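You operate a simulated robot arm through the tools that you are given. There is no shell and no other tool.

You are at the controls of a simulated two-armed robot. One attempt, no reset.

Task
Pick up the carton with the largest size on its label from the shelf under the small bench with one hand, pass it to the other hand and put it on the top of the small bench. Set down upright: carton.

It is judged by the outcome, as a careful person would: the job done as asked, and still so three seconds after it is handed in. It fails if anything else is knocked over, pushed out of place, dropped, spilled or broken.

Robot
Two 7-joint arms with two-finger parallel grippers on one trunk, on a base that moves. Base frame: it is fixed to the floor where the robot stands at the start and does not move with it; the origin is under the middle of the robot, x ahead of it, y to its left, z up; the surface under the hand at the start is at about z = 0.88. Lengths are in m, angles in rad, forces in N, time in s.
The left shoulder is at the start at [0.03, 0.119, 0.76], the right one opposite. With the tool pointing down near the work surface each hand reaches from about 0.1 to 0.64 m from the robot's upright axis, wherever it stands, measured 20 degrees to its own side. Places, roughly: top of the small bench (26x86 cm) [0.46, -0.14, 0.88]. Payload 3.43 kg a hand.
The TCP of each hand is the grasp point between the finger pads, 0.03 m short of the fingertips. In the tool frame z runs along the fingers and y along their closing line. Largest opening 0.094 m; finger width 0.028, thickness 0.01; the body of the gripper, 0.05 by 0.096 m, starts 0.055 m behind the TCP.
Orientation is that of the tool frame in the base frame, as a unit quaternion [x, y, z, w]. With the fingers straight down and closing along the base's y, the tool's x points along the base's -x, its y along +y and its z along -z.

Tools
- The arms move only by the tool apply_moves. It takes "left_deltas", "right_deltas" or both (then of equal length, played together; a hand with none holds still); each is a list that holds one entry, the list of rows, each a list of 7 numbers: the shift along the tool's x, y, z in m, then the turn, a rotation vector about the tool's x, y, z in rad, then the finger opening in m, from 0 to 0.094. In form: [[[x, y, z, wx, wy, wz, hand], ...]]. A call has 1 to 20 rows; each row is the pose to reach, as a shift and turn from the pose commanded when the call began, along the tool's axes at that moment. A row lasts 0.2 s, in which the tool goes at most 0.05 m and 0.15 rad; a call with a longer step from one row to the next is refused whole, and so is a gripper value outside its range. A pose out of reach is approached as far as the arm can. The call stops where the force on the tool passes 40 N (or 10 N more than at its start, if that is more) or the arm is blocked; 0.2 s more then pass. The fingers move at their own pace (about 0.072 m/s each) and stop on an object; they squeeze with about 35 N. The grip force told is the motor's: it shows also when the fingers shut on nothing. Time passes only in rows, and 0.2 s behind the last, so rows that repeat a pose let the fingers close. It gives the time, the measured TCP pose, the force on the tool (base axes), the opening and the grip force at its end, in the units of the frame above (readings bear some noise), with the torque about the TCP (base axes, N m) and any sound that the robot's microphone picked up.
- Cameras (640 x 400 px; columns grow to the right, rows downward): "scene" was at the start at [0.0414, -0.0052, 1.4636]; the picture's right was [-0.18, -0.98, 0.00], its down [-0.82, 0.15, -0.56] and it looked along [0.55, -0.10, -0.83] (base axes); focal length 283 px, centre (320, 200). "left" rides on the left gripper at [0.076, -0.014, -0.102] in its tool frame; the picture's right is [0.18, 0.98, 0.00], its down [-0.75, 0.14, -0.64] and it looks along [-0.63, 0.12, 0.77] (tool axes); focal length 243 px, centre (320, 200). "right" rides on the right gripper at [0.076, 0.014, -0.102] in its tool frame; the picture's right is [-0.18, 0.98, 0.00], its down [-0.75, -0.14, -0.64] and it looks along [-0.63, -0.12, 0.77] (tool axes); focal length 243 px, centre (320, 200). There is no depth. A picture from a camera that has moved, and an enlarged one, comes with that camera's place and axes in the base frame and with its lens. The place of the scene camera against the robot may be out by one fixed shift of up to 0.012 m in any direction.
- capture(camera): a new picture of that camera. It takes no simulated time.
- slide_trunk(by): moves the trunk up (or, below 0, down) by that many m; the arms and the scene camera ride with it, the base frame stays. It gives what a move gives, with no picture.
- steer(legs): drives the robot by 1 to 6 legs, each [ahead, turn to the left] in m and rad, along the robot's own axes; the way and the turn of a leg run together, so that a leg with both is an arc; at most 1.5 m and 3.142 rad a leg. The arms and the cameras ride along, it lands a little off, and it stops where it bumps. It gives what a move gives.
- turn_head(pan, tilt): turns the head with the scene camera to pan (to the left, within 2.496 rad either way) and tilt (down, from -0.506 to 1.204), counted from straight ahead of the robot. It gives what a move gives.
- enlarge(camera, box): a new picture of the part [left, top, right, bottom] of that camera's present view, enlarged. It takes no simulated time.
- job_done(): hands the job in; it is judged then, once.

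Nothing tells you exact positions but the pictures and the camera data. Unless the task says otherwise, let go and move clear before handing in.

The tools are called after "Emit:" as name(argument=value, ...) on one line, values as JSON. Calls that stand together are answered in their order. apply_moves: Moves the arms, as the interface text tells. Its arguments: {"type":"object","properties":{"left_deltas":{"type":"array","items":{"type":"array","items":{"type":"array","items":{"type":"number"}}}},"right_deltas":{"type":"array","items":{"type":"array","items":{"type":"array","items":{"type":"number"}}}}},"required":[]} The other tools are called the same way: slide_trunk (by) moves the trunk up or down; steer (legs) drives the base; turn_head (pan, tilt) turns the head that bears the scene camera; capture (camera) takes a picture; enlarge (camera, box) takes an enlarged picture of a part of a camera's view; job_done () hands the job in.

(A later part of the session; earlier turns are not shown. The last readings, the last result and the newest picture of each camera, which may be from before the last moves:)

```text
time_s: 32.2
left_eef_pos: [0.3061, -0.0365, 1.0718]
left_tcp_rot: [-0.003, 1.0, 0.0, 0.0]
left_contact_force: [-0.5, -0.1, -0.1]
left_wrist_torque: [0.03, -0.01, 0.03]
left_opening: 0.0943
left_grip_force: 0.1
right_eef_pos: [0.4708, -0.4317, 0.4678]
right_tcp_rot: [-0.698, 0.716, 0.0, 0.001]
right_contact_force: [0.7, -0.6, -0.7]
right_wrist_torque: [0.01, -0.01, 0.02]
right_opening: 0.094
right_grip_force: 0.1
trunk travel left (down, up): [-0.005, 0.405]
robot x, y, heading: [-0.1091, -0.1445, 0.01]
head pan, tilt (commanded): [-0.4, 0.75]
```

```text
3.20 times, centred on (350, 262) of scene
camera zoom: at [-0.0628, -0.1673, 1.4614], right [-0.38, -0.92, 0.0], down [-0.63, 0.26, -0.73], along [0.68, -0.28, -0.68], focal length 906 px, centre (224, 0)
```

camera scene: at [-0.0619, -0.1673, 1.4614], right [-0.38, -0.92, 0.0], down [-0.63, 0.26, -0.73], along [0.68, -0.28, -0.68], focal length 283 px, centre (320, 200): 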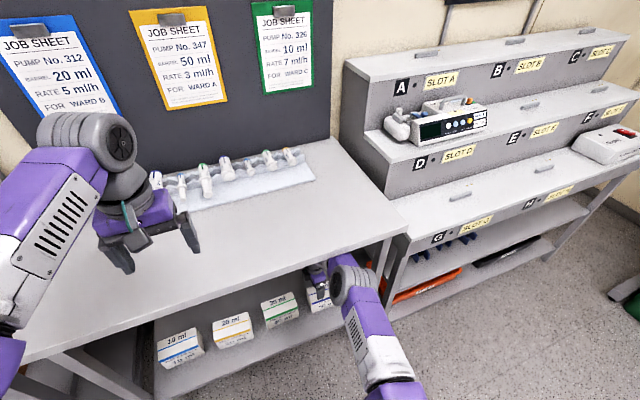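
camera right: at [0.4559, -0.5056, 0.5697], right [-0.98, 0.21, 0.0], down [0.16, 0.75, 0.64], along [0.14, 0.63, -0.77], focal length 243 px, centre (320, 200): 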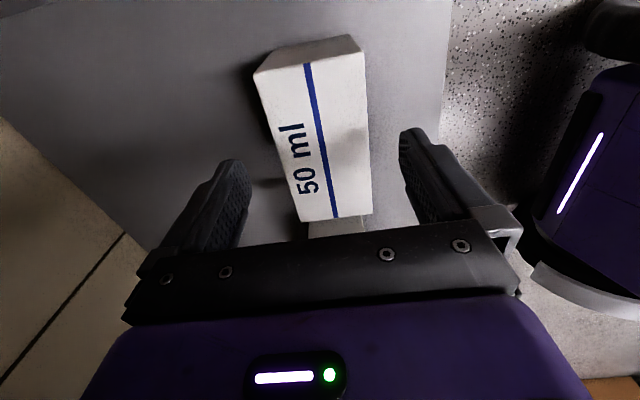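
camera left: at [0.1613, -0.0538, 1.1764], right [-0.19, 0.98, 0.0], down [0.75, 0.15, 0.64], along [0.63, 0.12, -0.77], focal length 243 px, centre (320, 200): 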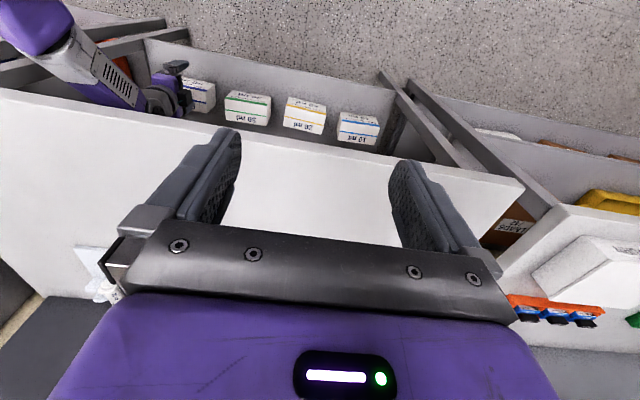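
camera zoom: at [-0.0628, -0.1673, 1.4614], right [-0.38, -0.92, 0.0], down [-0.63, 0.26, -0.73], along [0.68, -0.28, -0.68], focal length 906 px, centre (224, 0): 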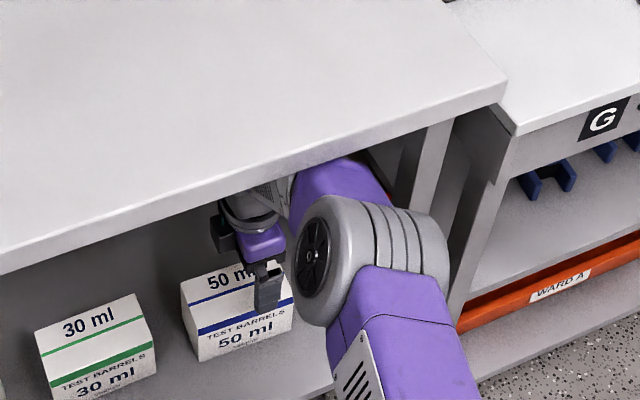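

The fingers straddle the carton well: its centre is at (0.4716, -0.4135) with yaw about 0.027, and the hand is aligned. Descending 0.08 m now.

Emit:
apply_moves(right_deltas=[[[0, 0, 0.02, 0, 0, 0, 0.094], [0, 0, 0.04, 0, 0, 0, 0.094], [0, 0, 0.06, 0, 0, 0, 0.094], [0, 0, 0.08, 0, 0, 0, 0.094]]])

Emit:
capture(camera="right")

Emit:
enlarge(camera="scene", box=[250, 200, 450, 325])

```text
time_s: 33.2
left_eef_pos: [0.3045, -0.0378, 1.073]
left_tcp_rot: [-0.004, 1.0, 0.001, -0.001]
left_contact_force: [0.6, -0.6, -0.4]
left_wrist_torque: [-0.02, 0.03, -0.04]
left_opening: 0.0941
left_grip_force: 0.1
right_eef_pos: [0.464, -0.4309, 0.4004]
right_tcp_rot: [-0.697, 0.717, 0.0, 0.0]
right_contact_force: [0.0, -0.5, -0.5]
right_wrist_torque: [0.01, 0.01, 0.04]
right_opening: 0.0939
right_grip_force: 0.0
right hand out of reach, approached as far as the arm can: row 3, 4
trunk travel left (down, up): [-0.005, 0.405]
robot x, y, heading: [-0.1125, -0.1453, 0.006]
head pan, tilt (commanded): [-0.4, 0.75]
```

```text
taken
camera right: at [0.4483, -0.5054, 0.5024], right [-0.98, 0.21, 0.0], down [0.16, 0.75, 0.64], along [0.14, 0.63, -0.77], focal length 243 px, centre (320, 200)
```

right: 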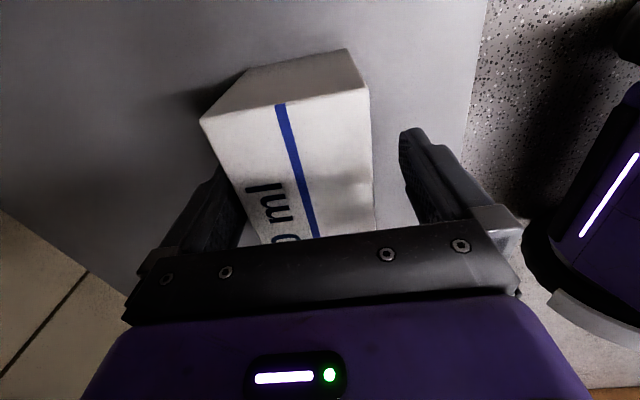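

```text
3.20 times, centred on (350, 262) of scene
camera zoom: at [-0.0629, -0.1672, 1.4614], right [-0.38, -0.92, 0.0], down [-0.63, 0.26, -0.73], along [0.68, -0.28, -0.68], focal length 906 px, centre (224, 0)
```

zoom: 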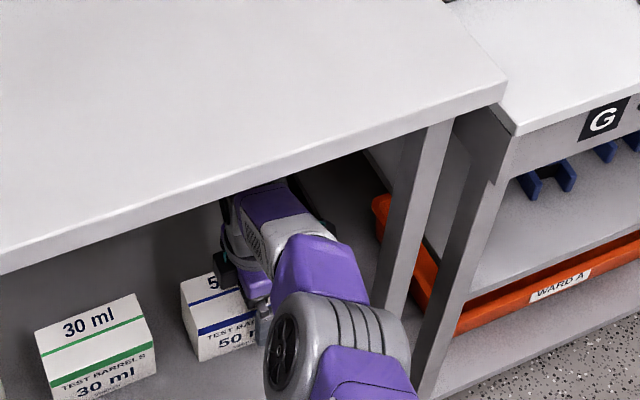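

The arm stopped at its reach limit (z=0.400, x=0.464). I'll nudge the base forward 14 mm, which leaves several mm on both sides of the carton, then lower further.

Emit:
steer(legs=[[0.014, 0]])

Emit:
capture(camera="right")

```text
time_s: 34.0
left_eef_pos: [0.3198, -0.0368, 1.0727]
left_tcp_rot: [-0.003, 1.0, -0.001, -0.001]
left_contact_force: [-0.1, -0.3, -0.1]
left_wrist_torque: [0.02, -0.01, -0.02]
left_opening: 0.0939
left_grip_force: 0.0
right_eef_pos: [0.4778, -0.4304, 0.4008]
right_tcp_rot: [-0.696, 0.718, 0.0, 0.0]
right_contact_force: [-1.3, -0.9, -0.4]
right_wrist_torque: [-0.02, -0.01, -0.01]
right_opening: 0.0938
right_grip_force: 0.0
trunk travel left (down, up): [-0.005, 0.405]
robot x, y, heading: [-0.0953, -0.1399, 0.006]
head pan, tilt (commanded): [-0.4, 0.75]
```

```text
taken
camera right: at [0.4628, -0.5052, 0.5023], right [-0.98, 0.21, 0.0], down [0.16, 0.75, 0.64], along [0.14, 0.63, -0.77], focal length 243 px, centre (320, 200)
```

right: 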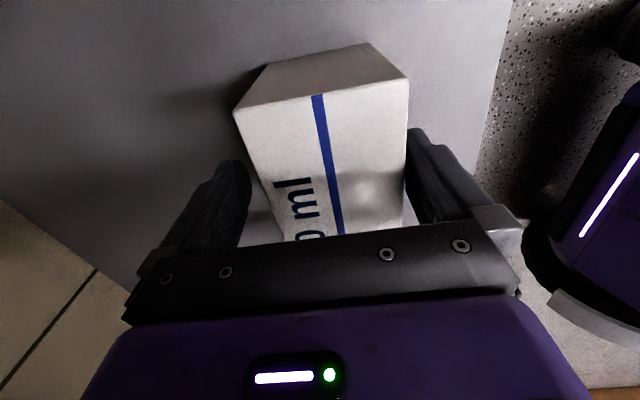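

Emit:
apply_moves(right_deltas=[[[0, 0.007, 0.0, 0, 0, 0, 0.094], [0, 0.007, 0.007, 0, 0, 0, 0.094], [0, 0.007, 0.014, 0, 0, 0, 0.094]]])

Emit:
capture(camera="right")

```text
time_s: 34.8
left_eef_pos: [0.3189, -0.0379, 1.0733]
left_tcp_rot: [-0.004, 1.0, 0.0, 0.0]
left_contact_force: [0.0, 0.0, 0.6]
left_wrist_torque: [-0.01, 0.01, 0.01]
left_opening: 0.0942
left_grip_force: 0.0
right_eef_pos: [0.4711, -0.4304, 0.3858]
right_tcp_rot: [-0.697, 0.717, 0.0, 0.0]
right_contact_force: [0.4, -0.3, 0.5]
right_wrist_torque: [-0.02, -0.03, -0.03]
right_opening: 0.0938
right_grip_force: 0.0
trunk travel left (down, up): [-0.005, 0.405]
robot x, y, heading: [-0.0939, -0.1406, 0.007]
head pan, tilt (commanded): [-0.4, 0.75]
```

```text
taken
camera right: at [0.4555, -0.5043, 0.4881], right [-0.98, 0.21, 0.0], down [0.16, 0.75, 0.64], along [0.14, 0.63, -0.77], focal length 243 px, centre (320, 200)
```

right: 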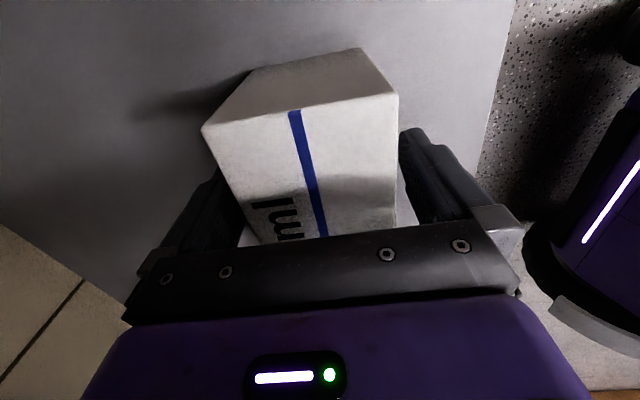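

The hand is centred, with the fingertips about 5 cm below the carton's top. Closing the fingers now.

Emit:
apply_moves(right_deltas=[[[0, 0, 0, 0, 0, 0, 0.04], [0, 0, 0, 0, 0, 0, 0.04], [0, 0, 0, 0, 0, 0, 0.04], [0, 0, 0, 0, 0, 0, 0.04], [0, 0, 0, 0, 0, 0, 0.04]]])

Emit:
capture(camera="right")

```text
time_s: 36.0
left_eef_pos: [0.3193, -0.0369, 1.0724]
left_tcp_rot: [-0.004, 1.0, 0.001, 0.001]
left_contact_force: [-0.1, -0.1, 0.5]
left_wrist_torque: [-0.02, 0.01, -0.03]
left_opening: 0.0939
left_grip_force: 0.1
right_eef_pos: [0.4696, -0.4283, 0.3866]
right_tcp_rot: [-0.697, 0.717, 0.0, 0.0]
right_contact_force: [-0.7, -0.8, -1.2]
right_wrist_torque: [0.18, -0.08, 0.03]
right_opening: 0.0724
right_grip_force: 35.2
trunk travel left (down, up): [-0.005, 0.405]
robot x, y, heading: [-0.0961, -0.1423, 0.006]
head pan, tilt (commanded): [-0.4, 0.75]
```

```text
taken
camera right: at [0.4555, -0.5043, 0.4881], right [-0.98, 0.21, 0.0], down [0.16, 0.75, 0.64], along [0.14, 0.63, -0.77], focal length 243 px, centre (320, 200)
```

right: 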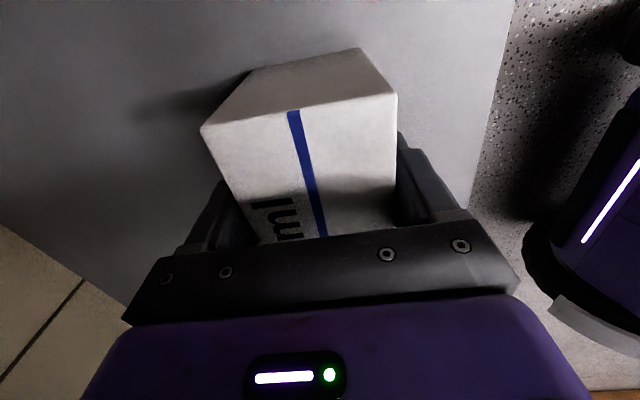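

The carton is gripped (opening 0.072, 35 N). I'll lift it 3 cm and check that it holds level.

Emit:
apply_moves(right_deltas=[[[0, 0, -0.008, 0, 0, 0, 0.04], [0, 0, -0.016, 0, 0, 0, 0.04], [0, 0, -0.024, 0, 0, 0, 0.04], [0, 0, -0.032, 0, 0, 0, 0.04]]])

Emit:
capture(camera="right")

Emit:
enlarge(camera="scene", box=[250, 200, 450, 325])

```text
time_s: 37.0
left_eef_pos: [0.3191, -0.0381, 1.0728]
left_tcp_rot: [-0.003, 1.0, 0.0, 0.0]
left_contact_force: [-0.8, -0.5, -1.2]
left_wrist_torque: [0.0, 0.01, 0.03]
left_opening: 0.094
left_grip_force: 0.1
right_eef_pos: [0.4699, -0.4297, 0.4185]
right_tcp_rot: [-0.697, 0.717, 0.001, 0.0]
right_contact_force: [0.8, -0.3, -2.8]
right_wrist_torque: [-0.04, 0.03, 0.03]
right_opening: 0.0723
right_grip_force: 35.2
trunk travel left (down, up): [-0.005, 0.405]
robot x, y, heading: [-0.0953, -0.142, 0.006]
head pan, tilt (commanded): [-0.4, 0.75]
```

```text
taken
camera right: at [0.4558, -0.5042, 0.5211], right [-0.98, 0.21, 0.0], down [0.16, 0.75, 0.64], along [0.14, 0.63, -0.77], focal length 243 px, centre (320, 200)
```

right: 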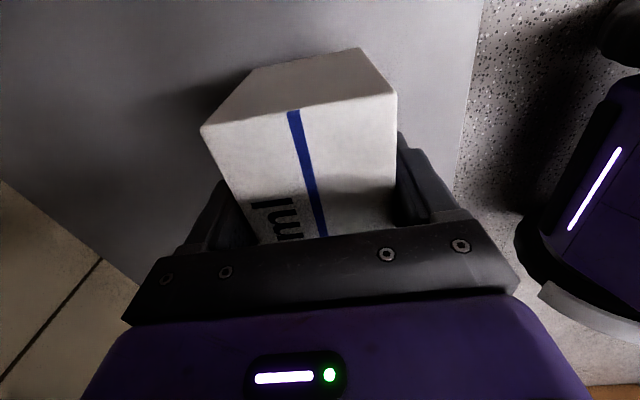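

```text
3.20 times, centred on (350, 262) of scene
camera zoom: at [-0.0485, -0.1673, 1.4614], right [-0.38, -0.92, 0.0], down [-0.63, 0.26, -0.73], along [0.68, -0.28, -0.68], focal length 906 px, centre (224, 0)
```

zoom: 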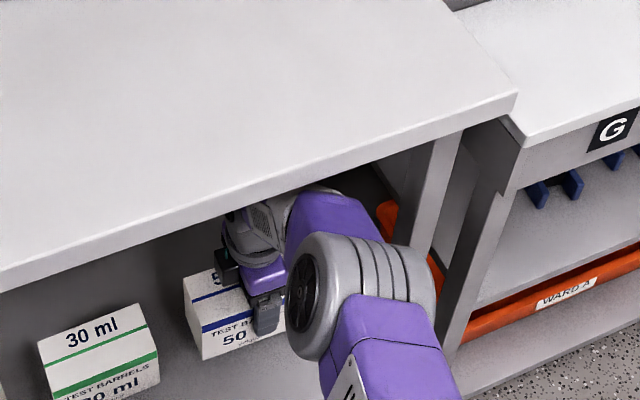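

The carton is held securely (about 2.8 N) and level. I'll shift it left 3.3 cm so the camera housing clears the front leg, then back out.

Emit:
apply_moves(right_deltas=[[[-0.011, 0, 0, 0, 0, 0, 0.04], [-0.022, 0, 0, 0, 0, 0, 0.04], [-0.033, 0, 0, 0, 0, 0, 0.04]]])

Emit:
capture(camera="right")

Emit:
capture(camera="scene")

```text
time_s: 37.8
left_eef_pos: [0.3195, -0.0372, 1.0731]
left_tcp_rot: [-0.004, 1.0, 0.0, 0.0]
left_contact_force: [0.5, -0.2, 1.5]
left_wrist_torque: [0.0, 0.02, 0.0]
left_opening: 0.0943
left_grip_force: 0.2
right_eef_pos: [0.474, -0.3967, 0.4182]
right_tcp_rot: [-0.697, 0.717, 0.0, 0.0]
right_contact_force: [-0.1, 0.8, -3.2]
right_wrist_torque: [-0.04, -0.01, -0.01]
right_opening: 0.0723
right_grip_force: 35.0
trunk travel left (down, up): [-0.005, 0.405]
robot x, y, heading: [-0.0965, -0.1416, 0.009]
head pan, tilt (commanded): [-0.4, 0.75]
```

```text
taken
camera right: at [0.4575, -0.4716, 0.5209], right [-0.98, 0.21, 0.0], down [0.16, 0.75, 0.64], along [0.14, 0.63, -0.77], focal length 243 px, centre (320, 200)
```

right: 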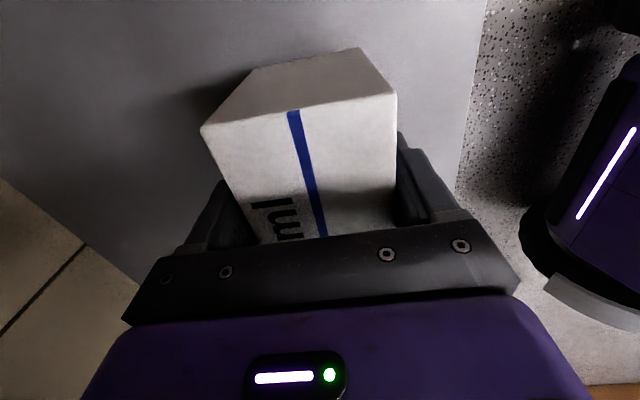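

```text
taken
camera scene: at [-0.0484, -0.1671, 1.4614], right [-0.38, -0.92, 0.0], down [-0.63, 0.26, -0.73], along [0.68, -0.28, -0.68], focal length 283 px, centre (320, 200)
```

scene: 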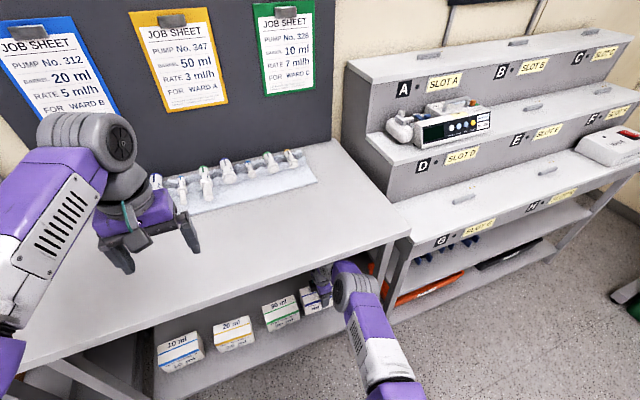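

Emit:
steer(legs=[[-0.3, 0]])

Emit:
capture(camera="scene")

Emit:
capture(camera="right")

```text
time_s: 39.9
left_eef_pos: [0.0197, -0.0407, 1.0731]
left_tcp_rot: [-0.004, 1.0, 0.001, 0.0]
left_contact_force: [0.2, 0.0, 0.0]
left_wrist_torque: [0.03, -0.03, 0.04]
left_opening: 0.0941
left_grip_force: 0.1
right_eef_pos: [0.1725, -0.3979, 0.4214]
right_tcp_rot: [-0.697, 0.717, 0.001, 0.0]
right_contact_force: [-0.2, -0.2, -3.2]
right_wrist_torque: [-0.1, 0.04, -0.01]
right_opening: 0.0722
right_grip_force: 34.9
trunk travel left (down, up): [-0.005, 0.405]
robot x, y, heading: [-0.3938, -0.1457, 0.007]
head pan, tilt (commanded): [-0.4, 0.75]
```

```text
taken
camera scene: at [-0.3482, -0.1694, 1.4614], right [-0.38, -0.92, 0.0], down [-0.63, 0.26, -0.73], along [0.68, -0.28, -0.68], focal length 283 px, centre (320, 200)
```

scene: 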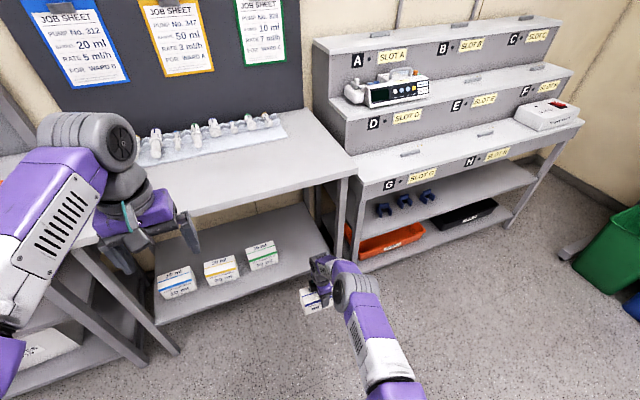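

```text
taken
camera right: at [0.1581, -0.4739, 0.521], right [-0.98, 0.21, 0.0], down [0.16, 0.75, 0.64], along [0.14, 0.63, -0.77], focal length 243 px, centre (320, 200)
```

right: 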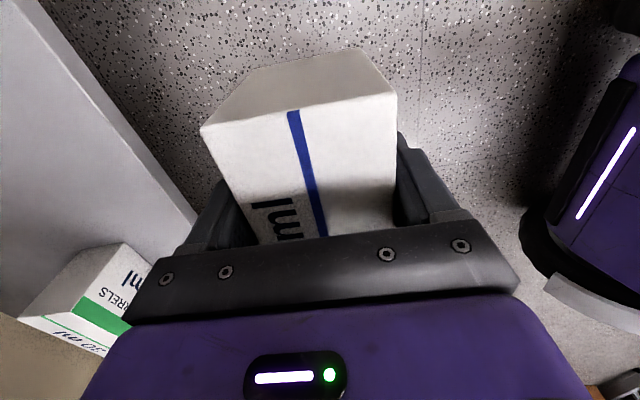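

The carton is clear of the bench and still firmly held. Next I'll raise the right hand in free space while moving the left hand aside and rolling its wrist for the handover.

Emit:
apply_moves(left_deltas=[[[0, 0.0145, 0, 0, 0, -0.143, 0.094], [0, 0.029, 0, 0, 0, -0.286, 0.094], [0, 0.0436, 0, 0, 0, -0.428, 0.094], [0, 0.058, 0, 0, 0, -0.571, 0.094], [0, 0.0727, 0, 0, 0, -0.714, 0.094], [0, 0.087, 0, 0, 0, -0.857, 0.094], [0, 0.102, 0, 0, 0, -1.0, 0.094], [0, 0.116, 0, 0, 0, -1.142, 0.094], [0, 0.131, 0, 0, 0, -1.285, 0.094], [0, 0.145, 0, 0, 0, -1.428, 0.094], [0, 0.16, 0, 0, 0, -1.571, 0.094]]], right_deltas=[[[0, 0.009, -0.036, 0, 0, 0, 0.04], [0, 0.018, -0.072, 0, 0, 0, 0.04], [0, 0.027, -0.108, 0, 0, 0, 0.04], [0, 0.036, -0.144, 0, 0, 0, 0.04], [0, 0.045, -0.18, 0, 0, 0, 0.04], [0, 0.054, -0.216, 0, 0, 0, 0.04], [0, 0.063, -0.252, 0, 0, 0, 0.04], [0, 0.072, -0.288, 0, 0, 0, 0.04], [0, 0.081, -0.324, 0, 0, 0, 0.04], [0, 0.09, -0.36, 0, 0, 0, 0.04], [0, 0.1, -0.4, 0, 0, 0, 0.04]]])

Emit:
turn_head(pan=0.0, tilt=0.9)

Emit:
capture(camera="scene")

Emit:
capture(camera="right")

```text
time_s: 42.3
left_eef_pos: [0.0191, 0.1219, 1.0733]
left_tcp_rot: [0.711, -0.704, 0.0, 0.0]
left_contact_force: [-0.8, -0.2, -0.3]
left_wrist_torque: [0.01, -0.01, -0.02]
left_opening: 0.0939
left_grip_force: 0.0
right_eef_pos: [0.0751, -0.3942, 0.8209]
right_tcp_rot: [-0.697, 0.717, 0.001, 0.0]
right_contact_force: [1.0, 0.8, -3.7]
right_wrist_torque: [-0.07, 0.02, 0.04]
right_opening: 0.0723
right_grip_force: 35.2
trunk travel left (down, up): [-0.005, 0.405]
robot x, y, heading: [-0.3971, -0.1443, 0.006]
head pan, tilt (commanded): [-0.4, 0.75]
```

```text
time_s: 43.1
left_eef_pos: [0.0211, 0.1214, 1.0724]
left_tcp_rot: [0.71, -0.704, -0.001, 0.001]
left_contact_force: [0.5, 0.0, 0.7]
left_wrist_torque: [-0.02, 0.0, 0.0]
left_opening: 0.094
left_grip_force: 0.0
right_eef_pos: [0.0762, -0.395, 0.8204]
right_tcp_rot: [-0.697, 0.717, 0.0, 0.0]
right_contact_force: [0.1, 0.2, -3.5]
right_wrist_torque: [-0.06, -0.03, 0.0]
right_opening: 0.0724
right_grip_force: 35.1
trunk travel left (down, up): [-0.005, 0.405]
robot x, y, heading: [-0.3933, -0.1465, 0.005]
head pan, tilt (commanded): [0.0, 0.901]
```

```text
taken
camera scene: at [-0.3488, -0.1373, 1.4495], right [0.01, -1.0, 0.0], down [-0.78, -0.01, -0.62], along [0.62, 0.0, -0.78], focal length 283 px, centre (320, 200)
```

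scene: 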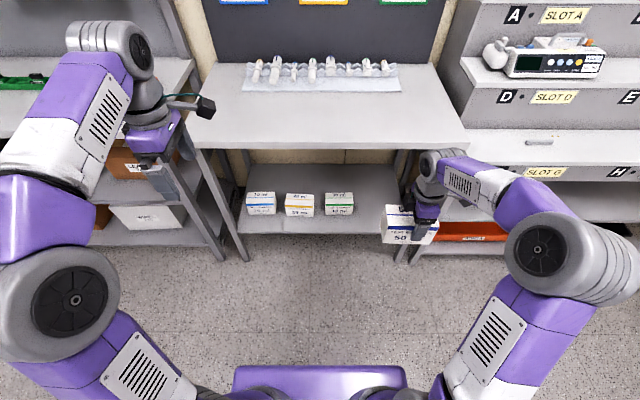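

```text
taken
camera right: at [0.06, -0.4701, 0.9216], right [-0.98, 0.21, 0.0], down [0.16, 0.75, 0.64], along [0.14, 0.63, -0.77], focal length 243 px, centre (320, 200)
```

right: 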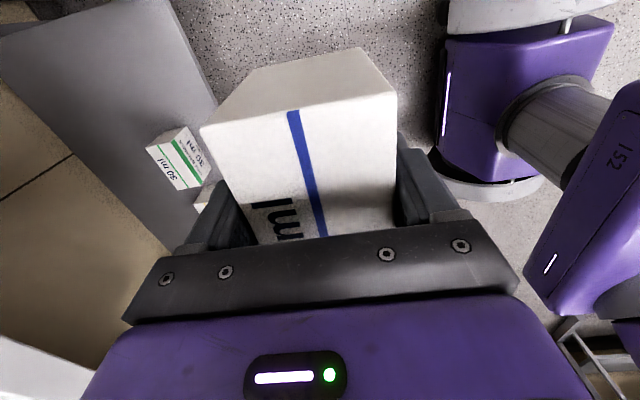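

Both hands are clear of each other. Next I'll pitch the left hand so its fingers point to the right and 30° downward, with its camera on top, ready to take the carton's left end.

Emit:
apply_moves(left_deltas=[[[0.006, 0, 0.0125, 0, 0.131, 0, 0.094], [0.0125, 0, 0.025, 0, 0.262, 0, 0.094], [0.019, 0, 0.0375, 0, 0.393, 0, 0.094], [0.025, 0, 0.05, 0, 0.524, 0, 0.094], [0.031, 0, 0.0625, 0, 0.654, 0, 0.094], [0.0375, 0, 0.075, 0, 0.785, 0, 0.094], [0.044, 0, 0.0875, 0, 0.916, 0, 0.094], [0.05, 0, 0.1, 0, 1.047, 0, 0.094]]])

Emit:
capture(camera="scene")

Emit:
capture(camera="left")

```text
time_s: 44.9
left_eef_pos: [0.0179, 0.0713, 0.9719]
left_tcp_rot: [0.614, -0.61, 0.355, 0.353]
left_contact_force: [-0.1, -0.5, 1.3]
left_wrist_torque: [-0.04, 0.01, 0.0]
left_opening: 0.0941
left_grip_force: 0.0
right_eef_pos: [0.0752, -0.3947, 0.8197]
right_tcp_rot: [-0.697, 0.717, 0.0, 0.0]
right_contact_force: [0.5, 0.6, -3.3]
right_wrist_torque: [-0.04, 0.0, -0.02]
right_opening: 0.0721
right_grip_force: 34.4
trunk travel left (down, up): [-0.005, 0.405]
robot x, y, heading: [-0.3935, -0.1421, 0.004]
head pan, tilt (commanded): [0.0, 0.901]
```

```text
taken
camera scene: at [-0.3486, -0.137, 1.4495], right [0.01, -1.0, 0.0], down [-0.78, -0.01, -0.62], along [0.62, 0.0, -0.78], focal length 283 px, centre (320, 200)
```

scene: 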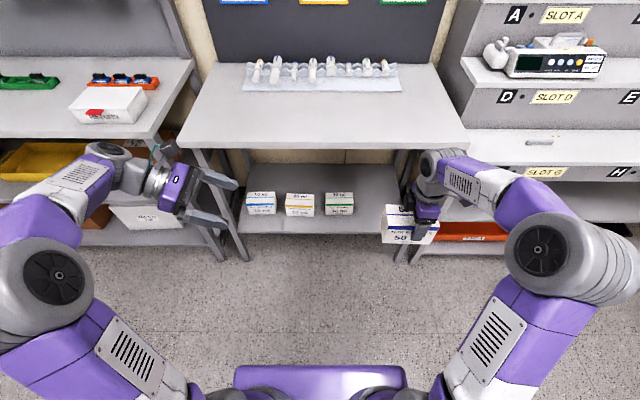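

```text
taken
camera left: at [0.0325, 0.1213, 1.0913], right [-0.98, -0.1, 0.16], down [-0.15, 0.93, -0.33], along [-0.12, -0.35, -0.93], focal length 243 px, centre (320, 200)
```

left: 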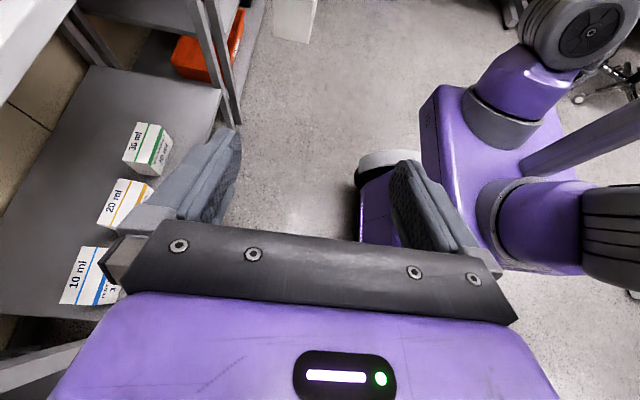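

The left hand reached the handover orientation (fingers pointing right and 30° down, closing along x). I'll bring the right hand with the carton to the middle, in front of the left hand.

Emit:
apply_moves(right_deltas=[[[-0.033, 0.007, -0.007, 0, 0, -0.004, 0.04], [-0.067, 0.015, -0.014, 0, 0, -0.008, 0.04], [-0.1, 0.022, -0.021, 0, 0, -0.012, 0.04], [-0.134, 0.03, -0.029, 0, 0, -0.016, 0.04], [-0.167, 0.037, -0.036, 0, 0, -0.02, 0.04], [-0.2, 0.044, -0.043, 0, 0, -0.024, 0.04], [-0.2336, 0.0516, -0.05, 0, 0, -0.027, 0.04]]])

Emit:
capture(camera="scene")

Emit:
capture(camera="left")

Emit:
capture(camera="right")

```text
time_s: 46.5
left_eef_pos: [0.018, 0.0716, 0.9725]
left_tcp_rot: [0.614, -0.609, 0.356, 0.353]
left_contact_force: [0.2, 0.3, 0.7]
left_wrist_torque: [0.0, -0.03, 0.0]
left_opening: 0.0938
left_grip_force: 0.0
right_eef_pos: [0.0291, -0.1603, 0.8676]
right_tcp_rot: [-0.707, 0.707, 0.0, 0.0]
right_contact_force: [-0.2, -0.2, -3.2]
right_wrist_torque: [-0.08, -0.06, 0.01]
right_opening: 0.0721
right_grip_force: 35.3
trunk travel left (down, up): [-0.005, 0.405]
robot x, y, heading: [-0.3962, -0.1443, 0.005]
head pan, tilt (commanded): [0.0, 0.901]
```

```text
taken
camera scene: at [-0.3489, -0.1365, 1.4495], right [0.01, -1.0, 0.0], down [-0.78, -0.01, -0.62], along [0.62, 0.0, -0.78], focal length 283 px, centre (320, 200)
```

scene: 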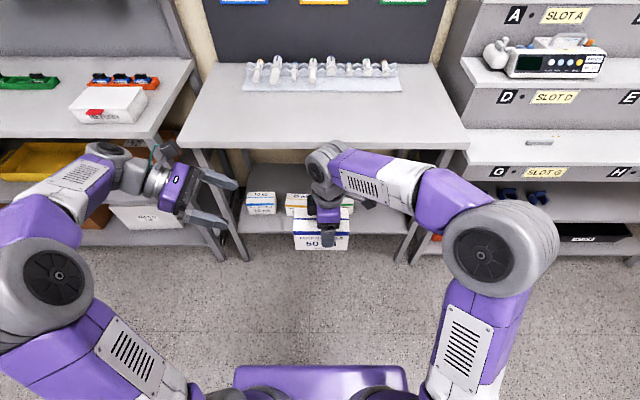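

```text
taken
camera left: at [0.0323, 0.1215, 1.0915], right [-0.98, -0.1, 0.16], down [-0.15, 0.93, -0.33], along [-0.12, -0.35, -0.93], focal length 243 px, centre (320, 200)
```

left: 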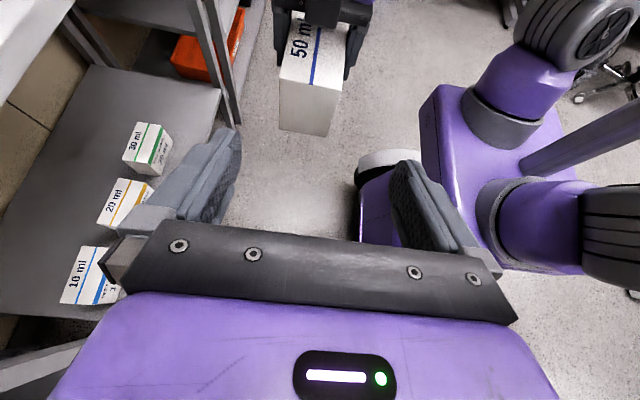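

```text
taken
camera right: at [0.0156, -0.2348, 0.9698], right [-0.98, 0.19, 0.0], down [0.14, 0.75, 0.64], along [0.12, 0.63, -0.77], focal length 243 px, centre (320, 200)
```

right: 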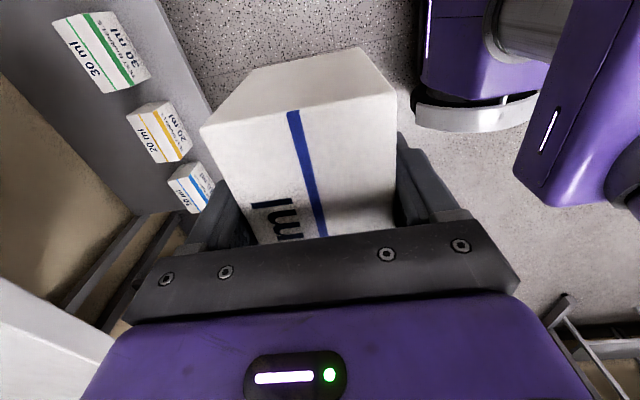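

Emit:
enlarge(camera="left", box=[240, 0, 400, 150])

Emit:
enlarge(camera="scene", box=[240, 130, 400, 260])

```text
2.67 times, centred on (320, 75) of left
camera zoom: at [0.0323, 0.1215, 1.0915], right [-0.98, -0.1, 0.16], down [-0.15, 0.93, -0.33], along [-0.12, -0.35, -0.93], focal length 647 px, centre (320, 533)
```

zoom: 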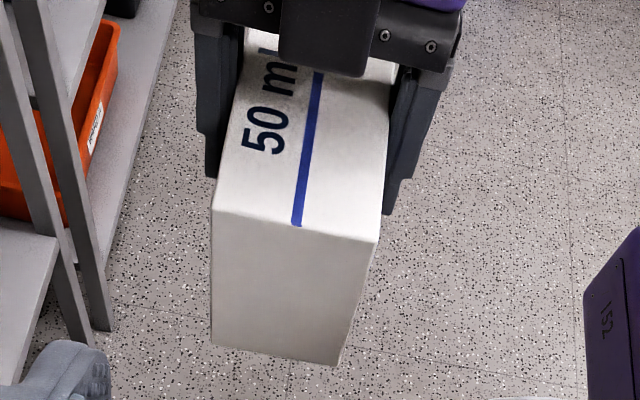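

```text
3.08 times, centred on (320, 195) of scene
camera zoom: at [-0.3489, -0.1365, 1.4495], right [0.01, -1.0, 0.0], down [-0.78, -0.01, -0.62], along [0.62, 0.0, -0.78], focal length 871 px, centre (320, 215)
```

zoom: 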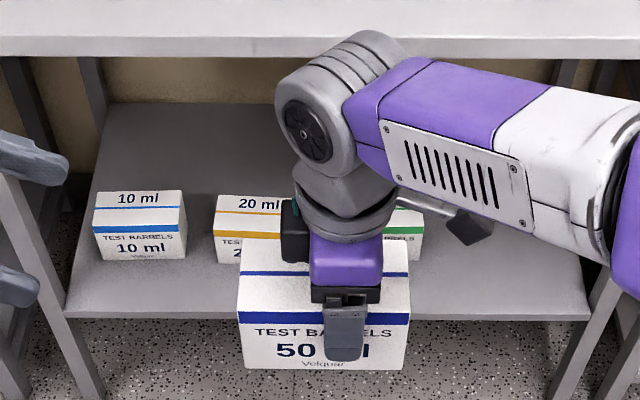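

The carton's left end is at about y=-0.081, with its top near z 0.89 and bottom near 0.806. I'll move the left hand to a pre-grasp point 10 cm back along its approach axis and check alignment.

Emit:
apply_moves(left_deltas=[[[-0.004, -0.003, 0.028, 0, 0, 0, 0.094], [-0.007, -0.006, 0.055, 0, 0, 0, 0.094], [-0.011, -0.008, 0.083, 0, 0, 0, 0.094], [-0.0144, -0.011, 0.1105, 0, 0, 0, 0.094]]])

Emit:
capture(camera="left")

Emit:
enlarge(camera="scene", box=[180, 110, 420, 260])

Emit:
capture(camera="right")

```text
time_s: 47.5
left_eef_pos: [0.0319, -0.0166, 0.9049]
left_tcp_rot: [0.615, -0.61, 0.355, 0.352]
left_contact_force: [0.0, -0.8, -0.5]
left_wrist_torque: [-0.01, -0.01, -0.03]
left_opening: 0.0939
left_grip_force: 0.1
right_eef_pos: [0.0303, -0.1615, 0.868]
right_tcp_rot: [-0.707, 0.708, 0.0, 0.0]
right_contact_force: [-0.1, 0.4, -3.8]
right_wrist_torque: [-0.04, -0.02, 0.01]
right_opening: 0.0721
right_grip_force: 35.1
trunk travel left (down, up): [-0.005, 0.405]
robot x, y, heading: [-0.3939, -0.1442, 0.009]
head pan, tilt (commanded): [0.0, 0.901]
```

```text
taken
camera left: at [0.0463, 0.0336, 1.0239], right [-0.98, -0.1, 0.16], down [-0.15, 0.93, -0.33], along [-0.12, -0.35, -0.93], focal length 243 px, centre (320, 200)
```

left: 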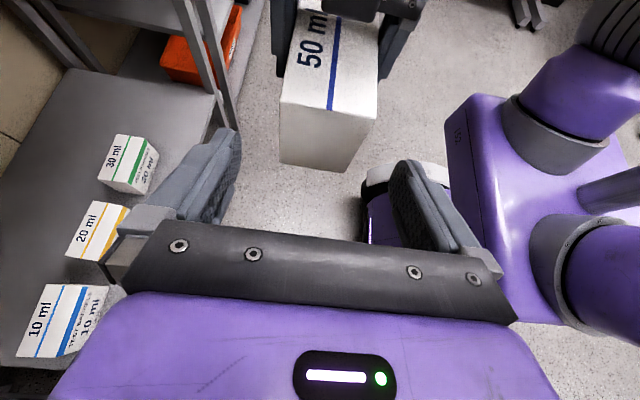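

```text
2.67 times, centred on (300, 185) of scene
camera zoom: at [-0.3487, -0.1372, 1.4495], right [0.01, -1.0, 0.0], down [-0.78, -0.01, -0.62], along [0.62, 0.0, -0.78], focal length 755 px, centre (373, 240)
```

zoom: 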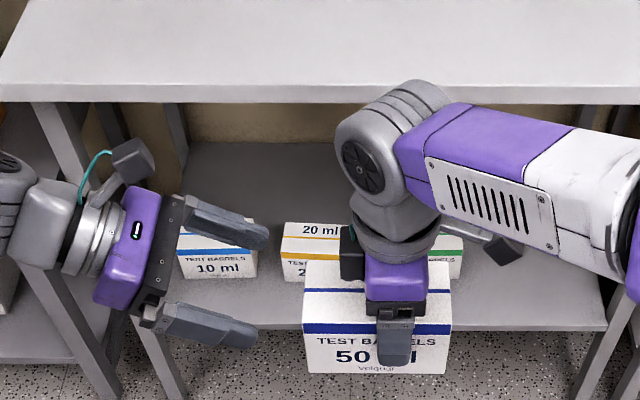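

```text
taken
camera right: at [0.016, -0.2357, 0.9696], right [-0.98, 0.19, 0.0], down [0.14, 0.75, 0.64], along [0.12, 0.63, -0.77], focal length 243 px, centre (320, 200)
```

right: 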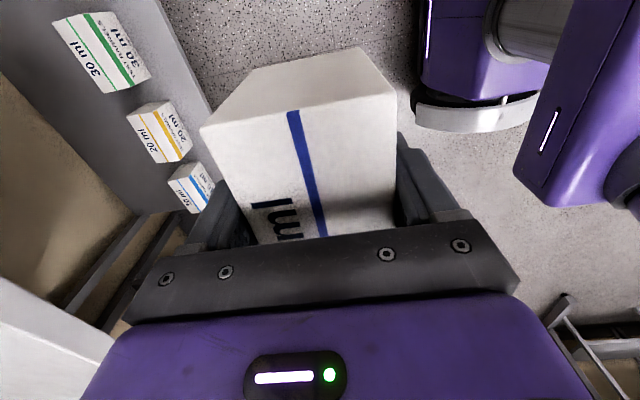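

The carton's end is centred between the left fingers (x≈0.030). I'll advance halfway along the approach axis and check again.

Emit:
apply_moves(left_deltas=[[[0, 0.001, 0.02, 0, 0, 0, 0.094], [0, 0.001, 0.04, 0, 0, 0, 0.094], [0, 0.001, 0.055, 0, 0, 0, 0.094]]])

Emit:
capture(camera="left")

Emit:
enlarge(camera="scene", box=[200, 120, 408, 250])

```text
time_s: 48.3
left_eef_pos: [0.0289, -0.0653, 0.8764]
left_tcp_rot: [0.615, -0.61, 0.355, 0.352]
left_contact_force: [0.5, -1.1, 0.4]
left_wrist_torque: [0.02, 0.01, -0.01]
left_opening: 0.0941
left_grip_force: 0.1
right_eef_pos: [0.0301, -0.1608, 0.8674]
right_tcp_rot: [-0.707, 0.707, 0.0, 0.0]
right_contact_force: [-0.6, 0.0, -3.6]
right_wrist_torque: [-0.07, 0.04, 0.0]
right_opening: 0.0721
right_grip_force: 35.1
trunk travel left (down, up): [-0.005, 0.405]
robot x, y, heading: [-0.4013, -0.1484, 0.004]
head pan, tilt (commanded): [0.0, 0.901]
```

```text
taken
camera left: at [0.0444, -0.0151, 0.9952], right [-0.98, -0.1, 0.16], down [-0.15, 0.93, -0.33], along [-0.12, -0.35, -0.93], focal length 243 px, centre (320, 200)
```

left: 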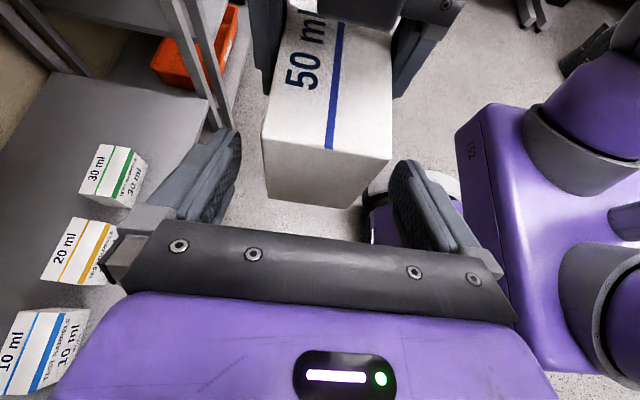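

```text
3.08 times, centred on (304, 185) of scene
camera zoom: at [-0.3488, -0.1371, 1.4495], right [0.01, -1.0, 0.0], down [-0.78, -0.01, -0.62], along [0.62, 0.0, -0.78], focal length 871 px, centre (369, 246)
```

zoom: 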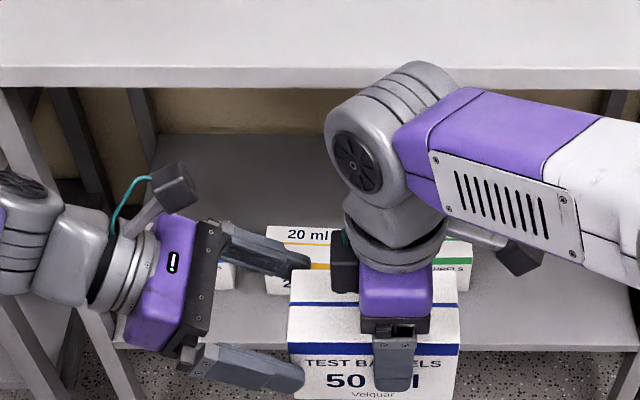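

Emit:
apply_moves(left_deltas=[[[0, 0, 0.016, 0, 0, 0, 0.094], [0, 0, 0.032, 0, 0, 0, 0.094], [0, 0, 0.046, 0, 0, 0, 0.094]]])

Emit:
capture(camera="left")

Emit:
enlarge(camera="scene", box=[200, 120, 408, 250])

Emit:
capture(camera="right")

```text
time_s: 49.1
left_eef_pos: [0.0299, -0.1055, 0.8516]
left_tcp_rot: [0.615, -0.61, 0.355, 0.352]
left_contact_force: [0.1, 0.0, -0.1]
left_wrist_torque: [-0.01, 0.08, -0.03]
left_opening: 0.094
left_grip_force: 0.0
right_eef_pos: [0.0285, -0.16, 0.8671]
right_tcp_rot: [-0.707, 0.707, 0.001, 0.001]
right_contact_force: [1.0, 0.4, -3.7]
right_wrist_torque: [-0.06, 0.02, -0.01]
right_opening: 0.072
right_grip_force: 34.9
trunk travel left (down, up): [-0.005, 0.405]
robot x, y, heading: [-0.3978, -0.1432, 0.013]
head pan, tilt (commanded): [0.0, 0.901]
```

```text
taken
camera left: at [0.0441, -0.0555, 0.9706], right [-0.98, -0.1, 0.16], down [-0.15, 0.93, -0.33], along [-0.12, -0.35, -0.93], focal length 243 px, centre (320, 200)
```

left: 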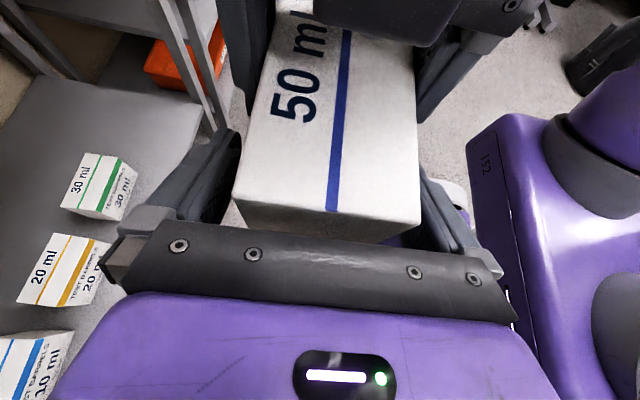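

```text
3.08 times, centred on (304, 185) of scene
camera zoom: at [-0.3488, -0.1371, 1.4495], right [0.01, -1.0, 0.0], down [-0.78, -0.01, -0.62], along [0.62, 0.0, -0.78], focal length 871 px, centre (369, 246)
```

zoom: 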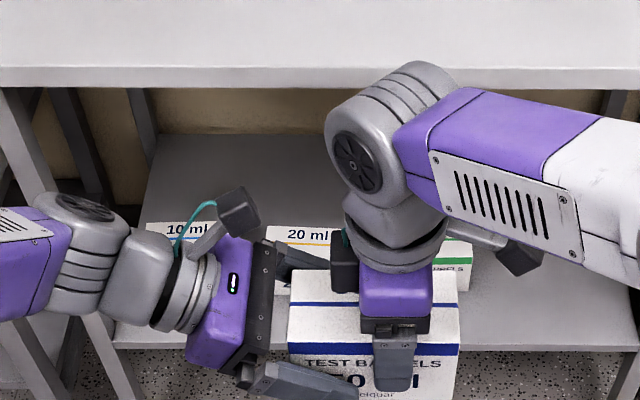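

```text
taken
camera right: at [0.0159, -0.2357, 0.9696], right [-0.98, 0.19, 0.0], down [0.14, 0.75, 0.64], along [0.12, 0.63, -0.77], focal length 243 px, centre (320, 200)
```

right: 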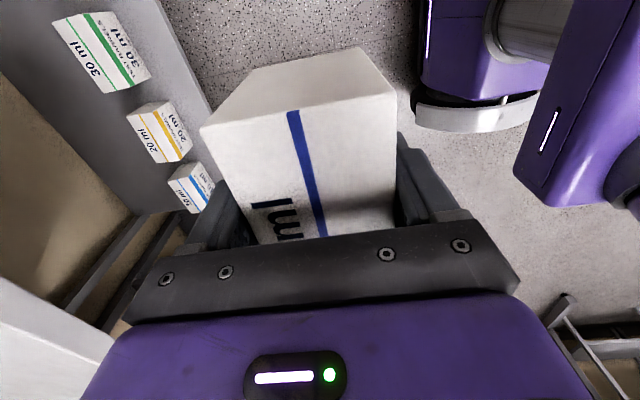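

The left fingers straddle the carton's left end with a gap of about 1 cm to the right finger. Closing the left hand now, with the right hand still holding.

Emit:
apply_moves(left_deltas=[[[0, 0, 0, 0, 0, 0, 0.04], [0, 0, 0, 0, 0, 0, 0.04], [0, 0, 0, 0, 0, 0, 0.04], [0, 0, 0, 0, 0, 0, 0.04], [0, 0, 0, 0, 0, 0, 0.04]]])

Emit:
capture(camera="left")

Emit:
enlarge(camera="scene", box=[200, 140, 408, 270])

```text
time_s: 50.3
left_eef_pos: [0.0302, -0.1054, 0.852]
left_tcp_rot: [0.615, -0.61, 0.355, 0.352]
left_contact_force: [1.0, -1.9, 0.2]
left_wrist_torque: [0.14, 0.24, -0.43]
left_opening: 0.0724
left_grip_force: 34.8
right_eef_pos: [0.029, -0.1602, 0.8668]
right_tcp_rot: [-0.707, 0.707, 0.0, 0.0]
right_contact_force: [-0.6, 1.3, -2.9]
right_wrist_torque: [-0.12, -0.24, 0.47]
right_opening: 0.072
right_grip_force: 34.6
trunk travel left (down, up): [-0.005, 0.405]
robot x, y, heading: [-0.3957, -0.1482, 0.009]
head pan, tilt (commanded): [0.0, 0.901]
```

```text
taken
camera left: at [0.0441, -0.0552, 0.9707], right [-0.98, -0.1, 0.16], down [-0.15, 0.93, -0.33], along [-0.12, -0.35, -0.93], focal length 243 px, centre (320, 200)
```

left: 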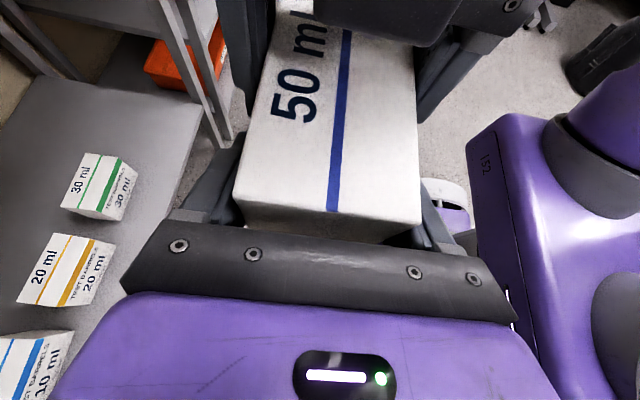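

```text
3.08 times, centred on (304, 205) of scene
camera zoom: at [-0.3489, -0.137, 1.4495], right [0.01, -1.0, 0.0], down [-0.78, -0.01, -0.62], along [0.62, 0.0, -0.78], focal length 871 px, centre (369, 185)
```

zoom: 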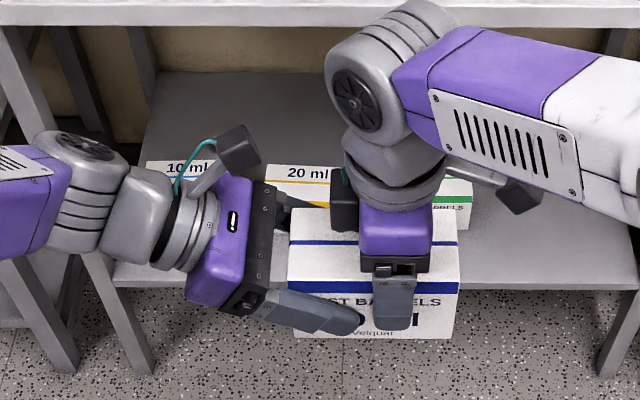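

Both hands hold the carton (left 0.072 opening, 35 N). Releasing the right hand and lifting it straight up out of the way.

Emit:
apply_moves(right_deltas=[[[0, 0, 0, 0, 0, 0, 0.085], [0, 0, 0, 0, 0, 0, 0.094], [0, 0, 0, 0, 0, 0, 0.094], [0, 0, 0, 0, 0, 0, 0.094]]], left_deltas=[[[0, 0, 0, 0, 0, 0, 0.04], [0, 0, 0, 0, 0, 0, 0.04], [0, 0, 0, 0, 0, 0, 0.04], [0, 0, 0, 0, 0, 0, 0.04]]])

Emit:
capture(camera="left")

Emit:
capture(camera="right")

```text
time_s: 51.3
left_eef_pos: [0.0295, -0.1051, 0.8518]
left_tcp_rot: [0.615, -0.61, 0.355, 0.352]
left_contact_force: [-0.3, -0.2, 0.0]
left_wrist_torque: [0.14, -0.01, -0.02]
left_opening: 0.0721
left_grip_force: 35.2
right_eef_pos: [0.0294, -0.1603, 0.8684]
right_tcp_rot: [-0.706, 0.708, 0.0, 0.0]
right_contact_force: [0.6, 1.1, 0.0]
right_wrist_torque: [-0.01, -0.01, -0.02]
right_opening: 0.094
right_grip_force: 0.1
trunk travel left (down, up): [-0.005, 0.405]
robot x, y, heading: [-0.3978, -0.1441, 0.004]
head pan, tilt (commanded): [0.0, 0.901]
```

```text
taken
camera left: at [0.0441, -0.0551, 0.9707], right [-0.98, -0.1, 0.16], down [-0.15, 0.93, -0.33], along [-0.12, -0.35, -0.93], focal length 243 px, centre (320, 200)
```

left: 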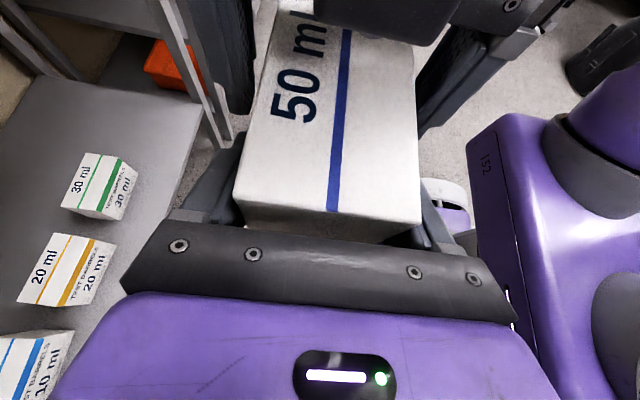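

```text
taken
camera right: at [0.0159, -0.2356, 0.9697], right [-0.98, 0.19, 0.0], down [0.14, 0.75, 0.64], along [0.12, 0.63, -0.77], focal length 243 px, centre (320, 200)
```

right: 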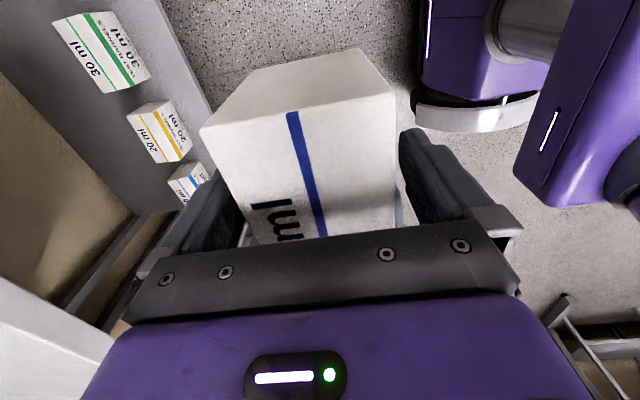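

Emit:
apply_moves(right_deltas=[[[0, 0, -0.015, 0, 0, 0, 0.094], [0, 0, -0.03, 0, 0, 0, 0.094], [0, 0, -0.05, 0, 0, 0, 0.094], [0, 0, -0.08, 0, 0, 0, 0.094], [0, 0, -0.11, 0, 0, 0, 0.094], [0, 0, -0.14, 0, 0, 0, 0.094]]])

Emit:
capture(camera="left")

Emit:
capture(camera="scene")

Emit:
capture(camera="right")

```text
time_s: 52.7
left_eef_pos: [0.0307, -0.1039, 0.8509]
left_tcp_rot: [0.615, -0.61, 0.355, 0.353]
left_contact_force: [-0.3, 0.5, 1.1]
left_wrist_torque: [0.12, -0.01, -0.02]
left_opening: 0.0721
left_grip_force: 35.5
right_eef_pos: [0.0274, -0.1614, 1.0097]
right_tcp_rot: [-0.706, 0.708, 0.0, 0.0]
right_contact_force: [-0.1, -0.7, -0.1]
right_wrist_torque: [0.02, -0.01, 0.01]
right_opening: 0.094
right_grip_force: 0.0
trunk travel left (down, up): [-0.005, 0.405]
robot x, y, heading: [-0.3973, -0.1458, 0.005]
head pan, tilt (commanded): [0.0, 0.901]
```

```text
taken
camera left: at [0.044, -0.055, 0.9707], right [-0.98, -0.1, 0.16], down [-0.15, 0.93, -0.33], along [-0.12, -0.35, -0.93], focal length 243 px, centre (320, 200)
```

left: 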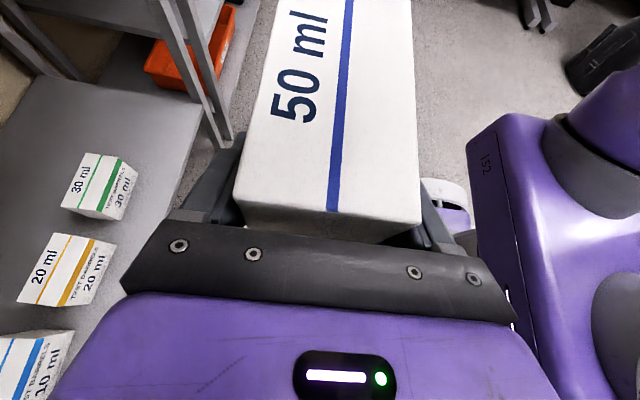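

```text
taken
camera scene: at [-0.349, -0.1369, 1.4495], right [0.01, -1.0, 0.0], down [-0.78, -0.01, -0.62], along [0.62, 0.0, -0.78], focal length 283 px, centre (320, 200)
```

scene: 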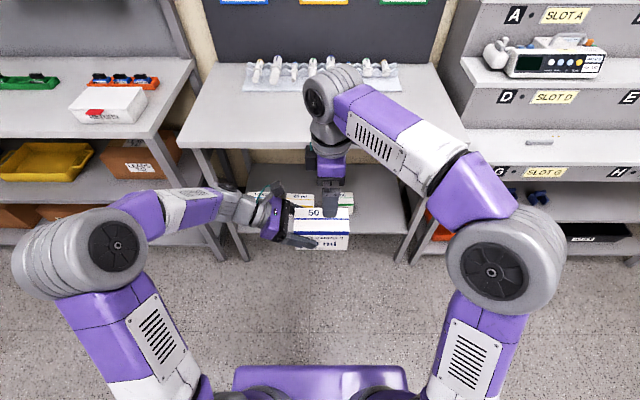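

```text
taken
camera right: at [0.0153, -0.2367, 1.1109], right [-0.98, 0.19, 0.0], down [0.14, 0.75, 0.64], along [0.12, 0.63, -0.77], focal length 243 px, centre (320, 200)
```

right: 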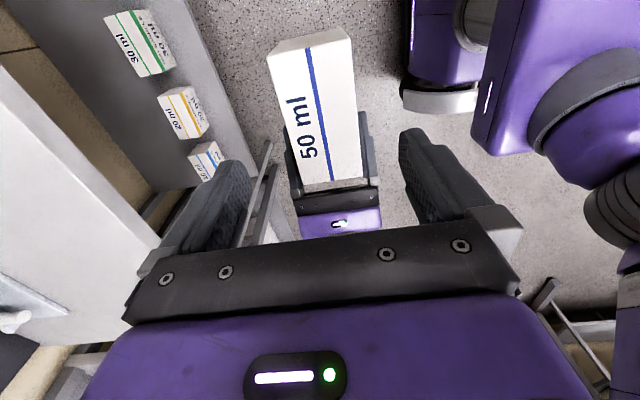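

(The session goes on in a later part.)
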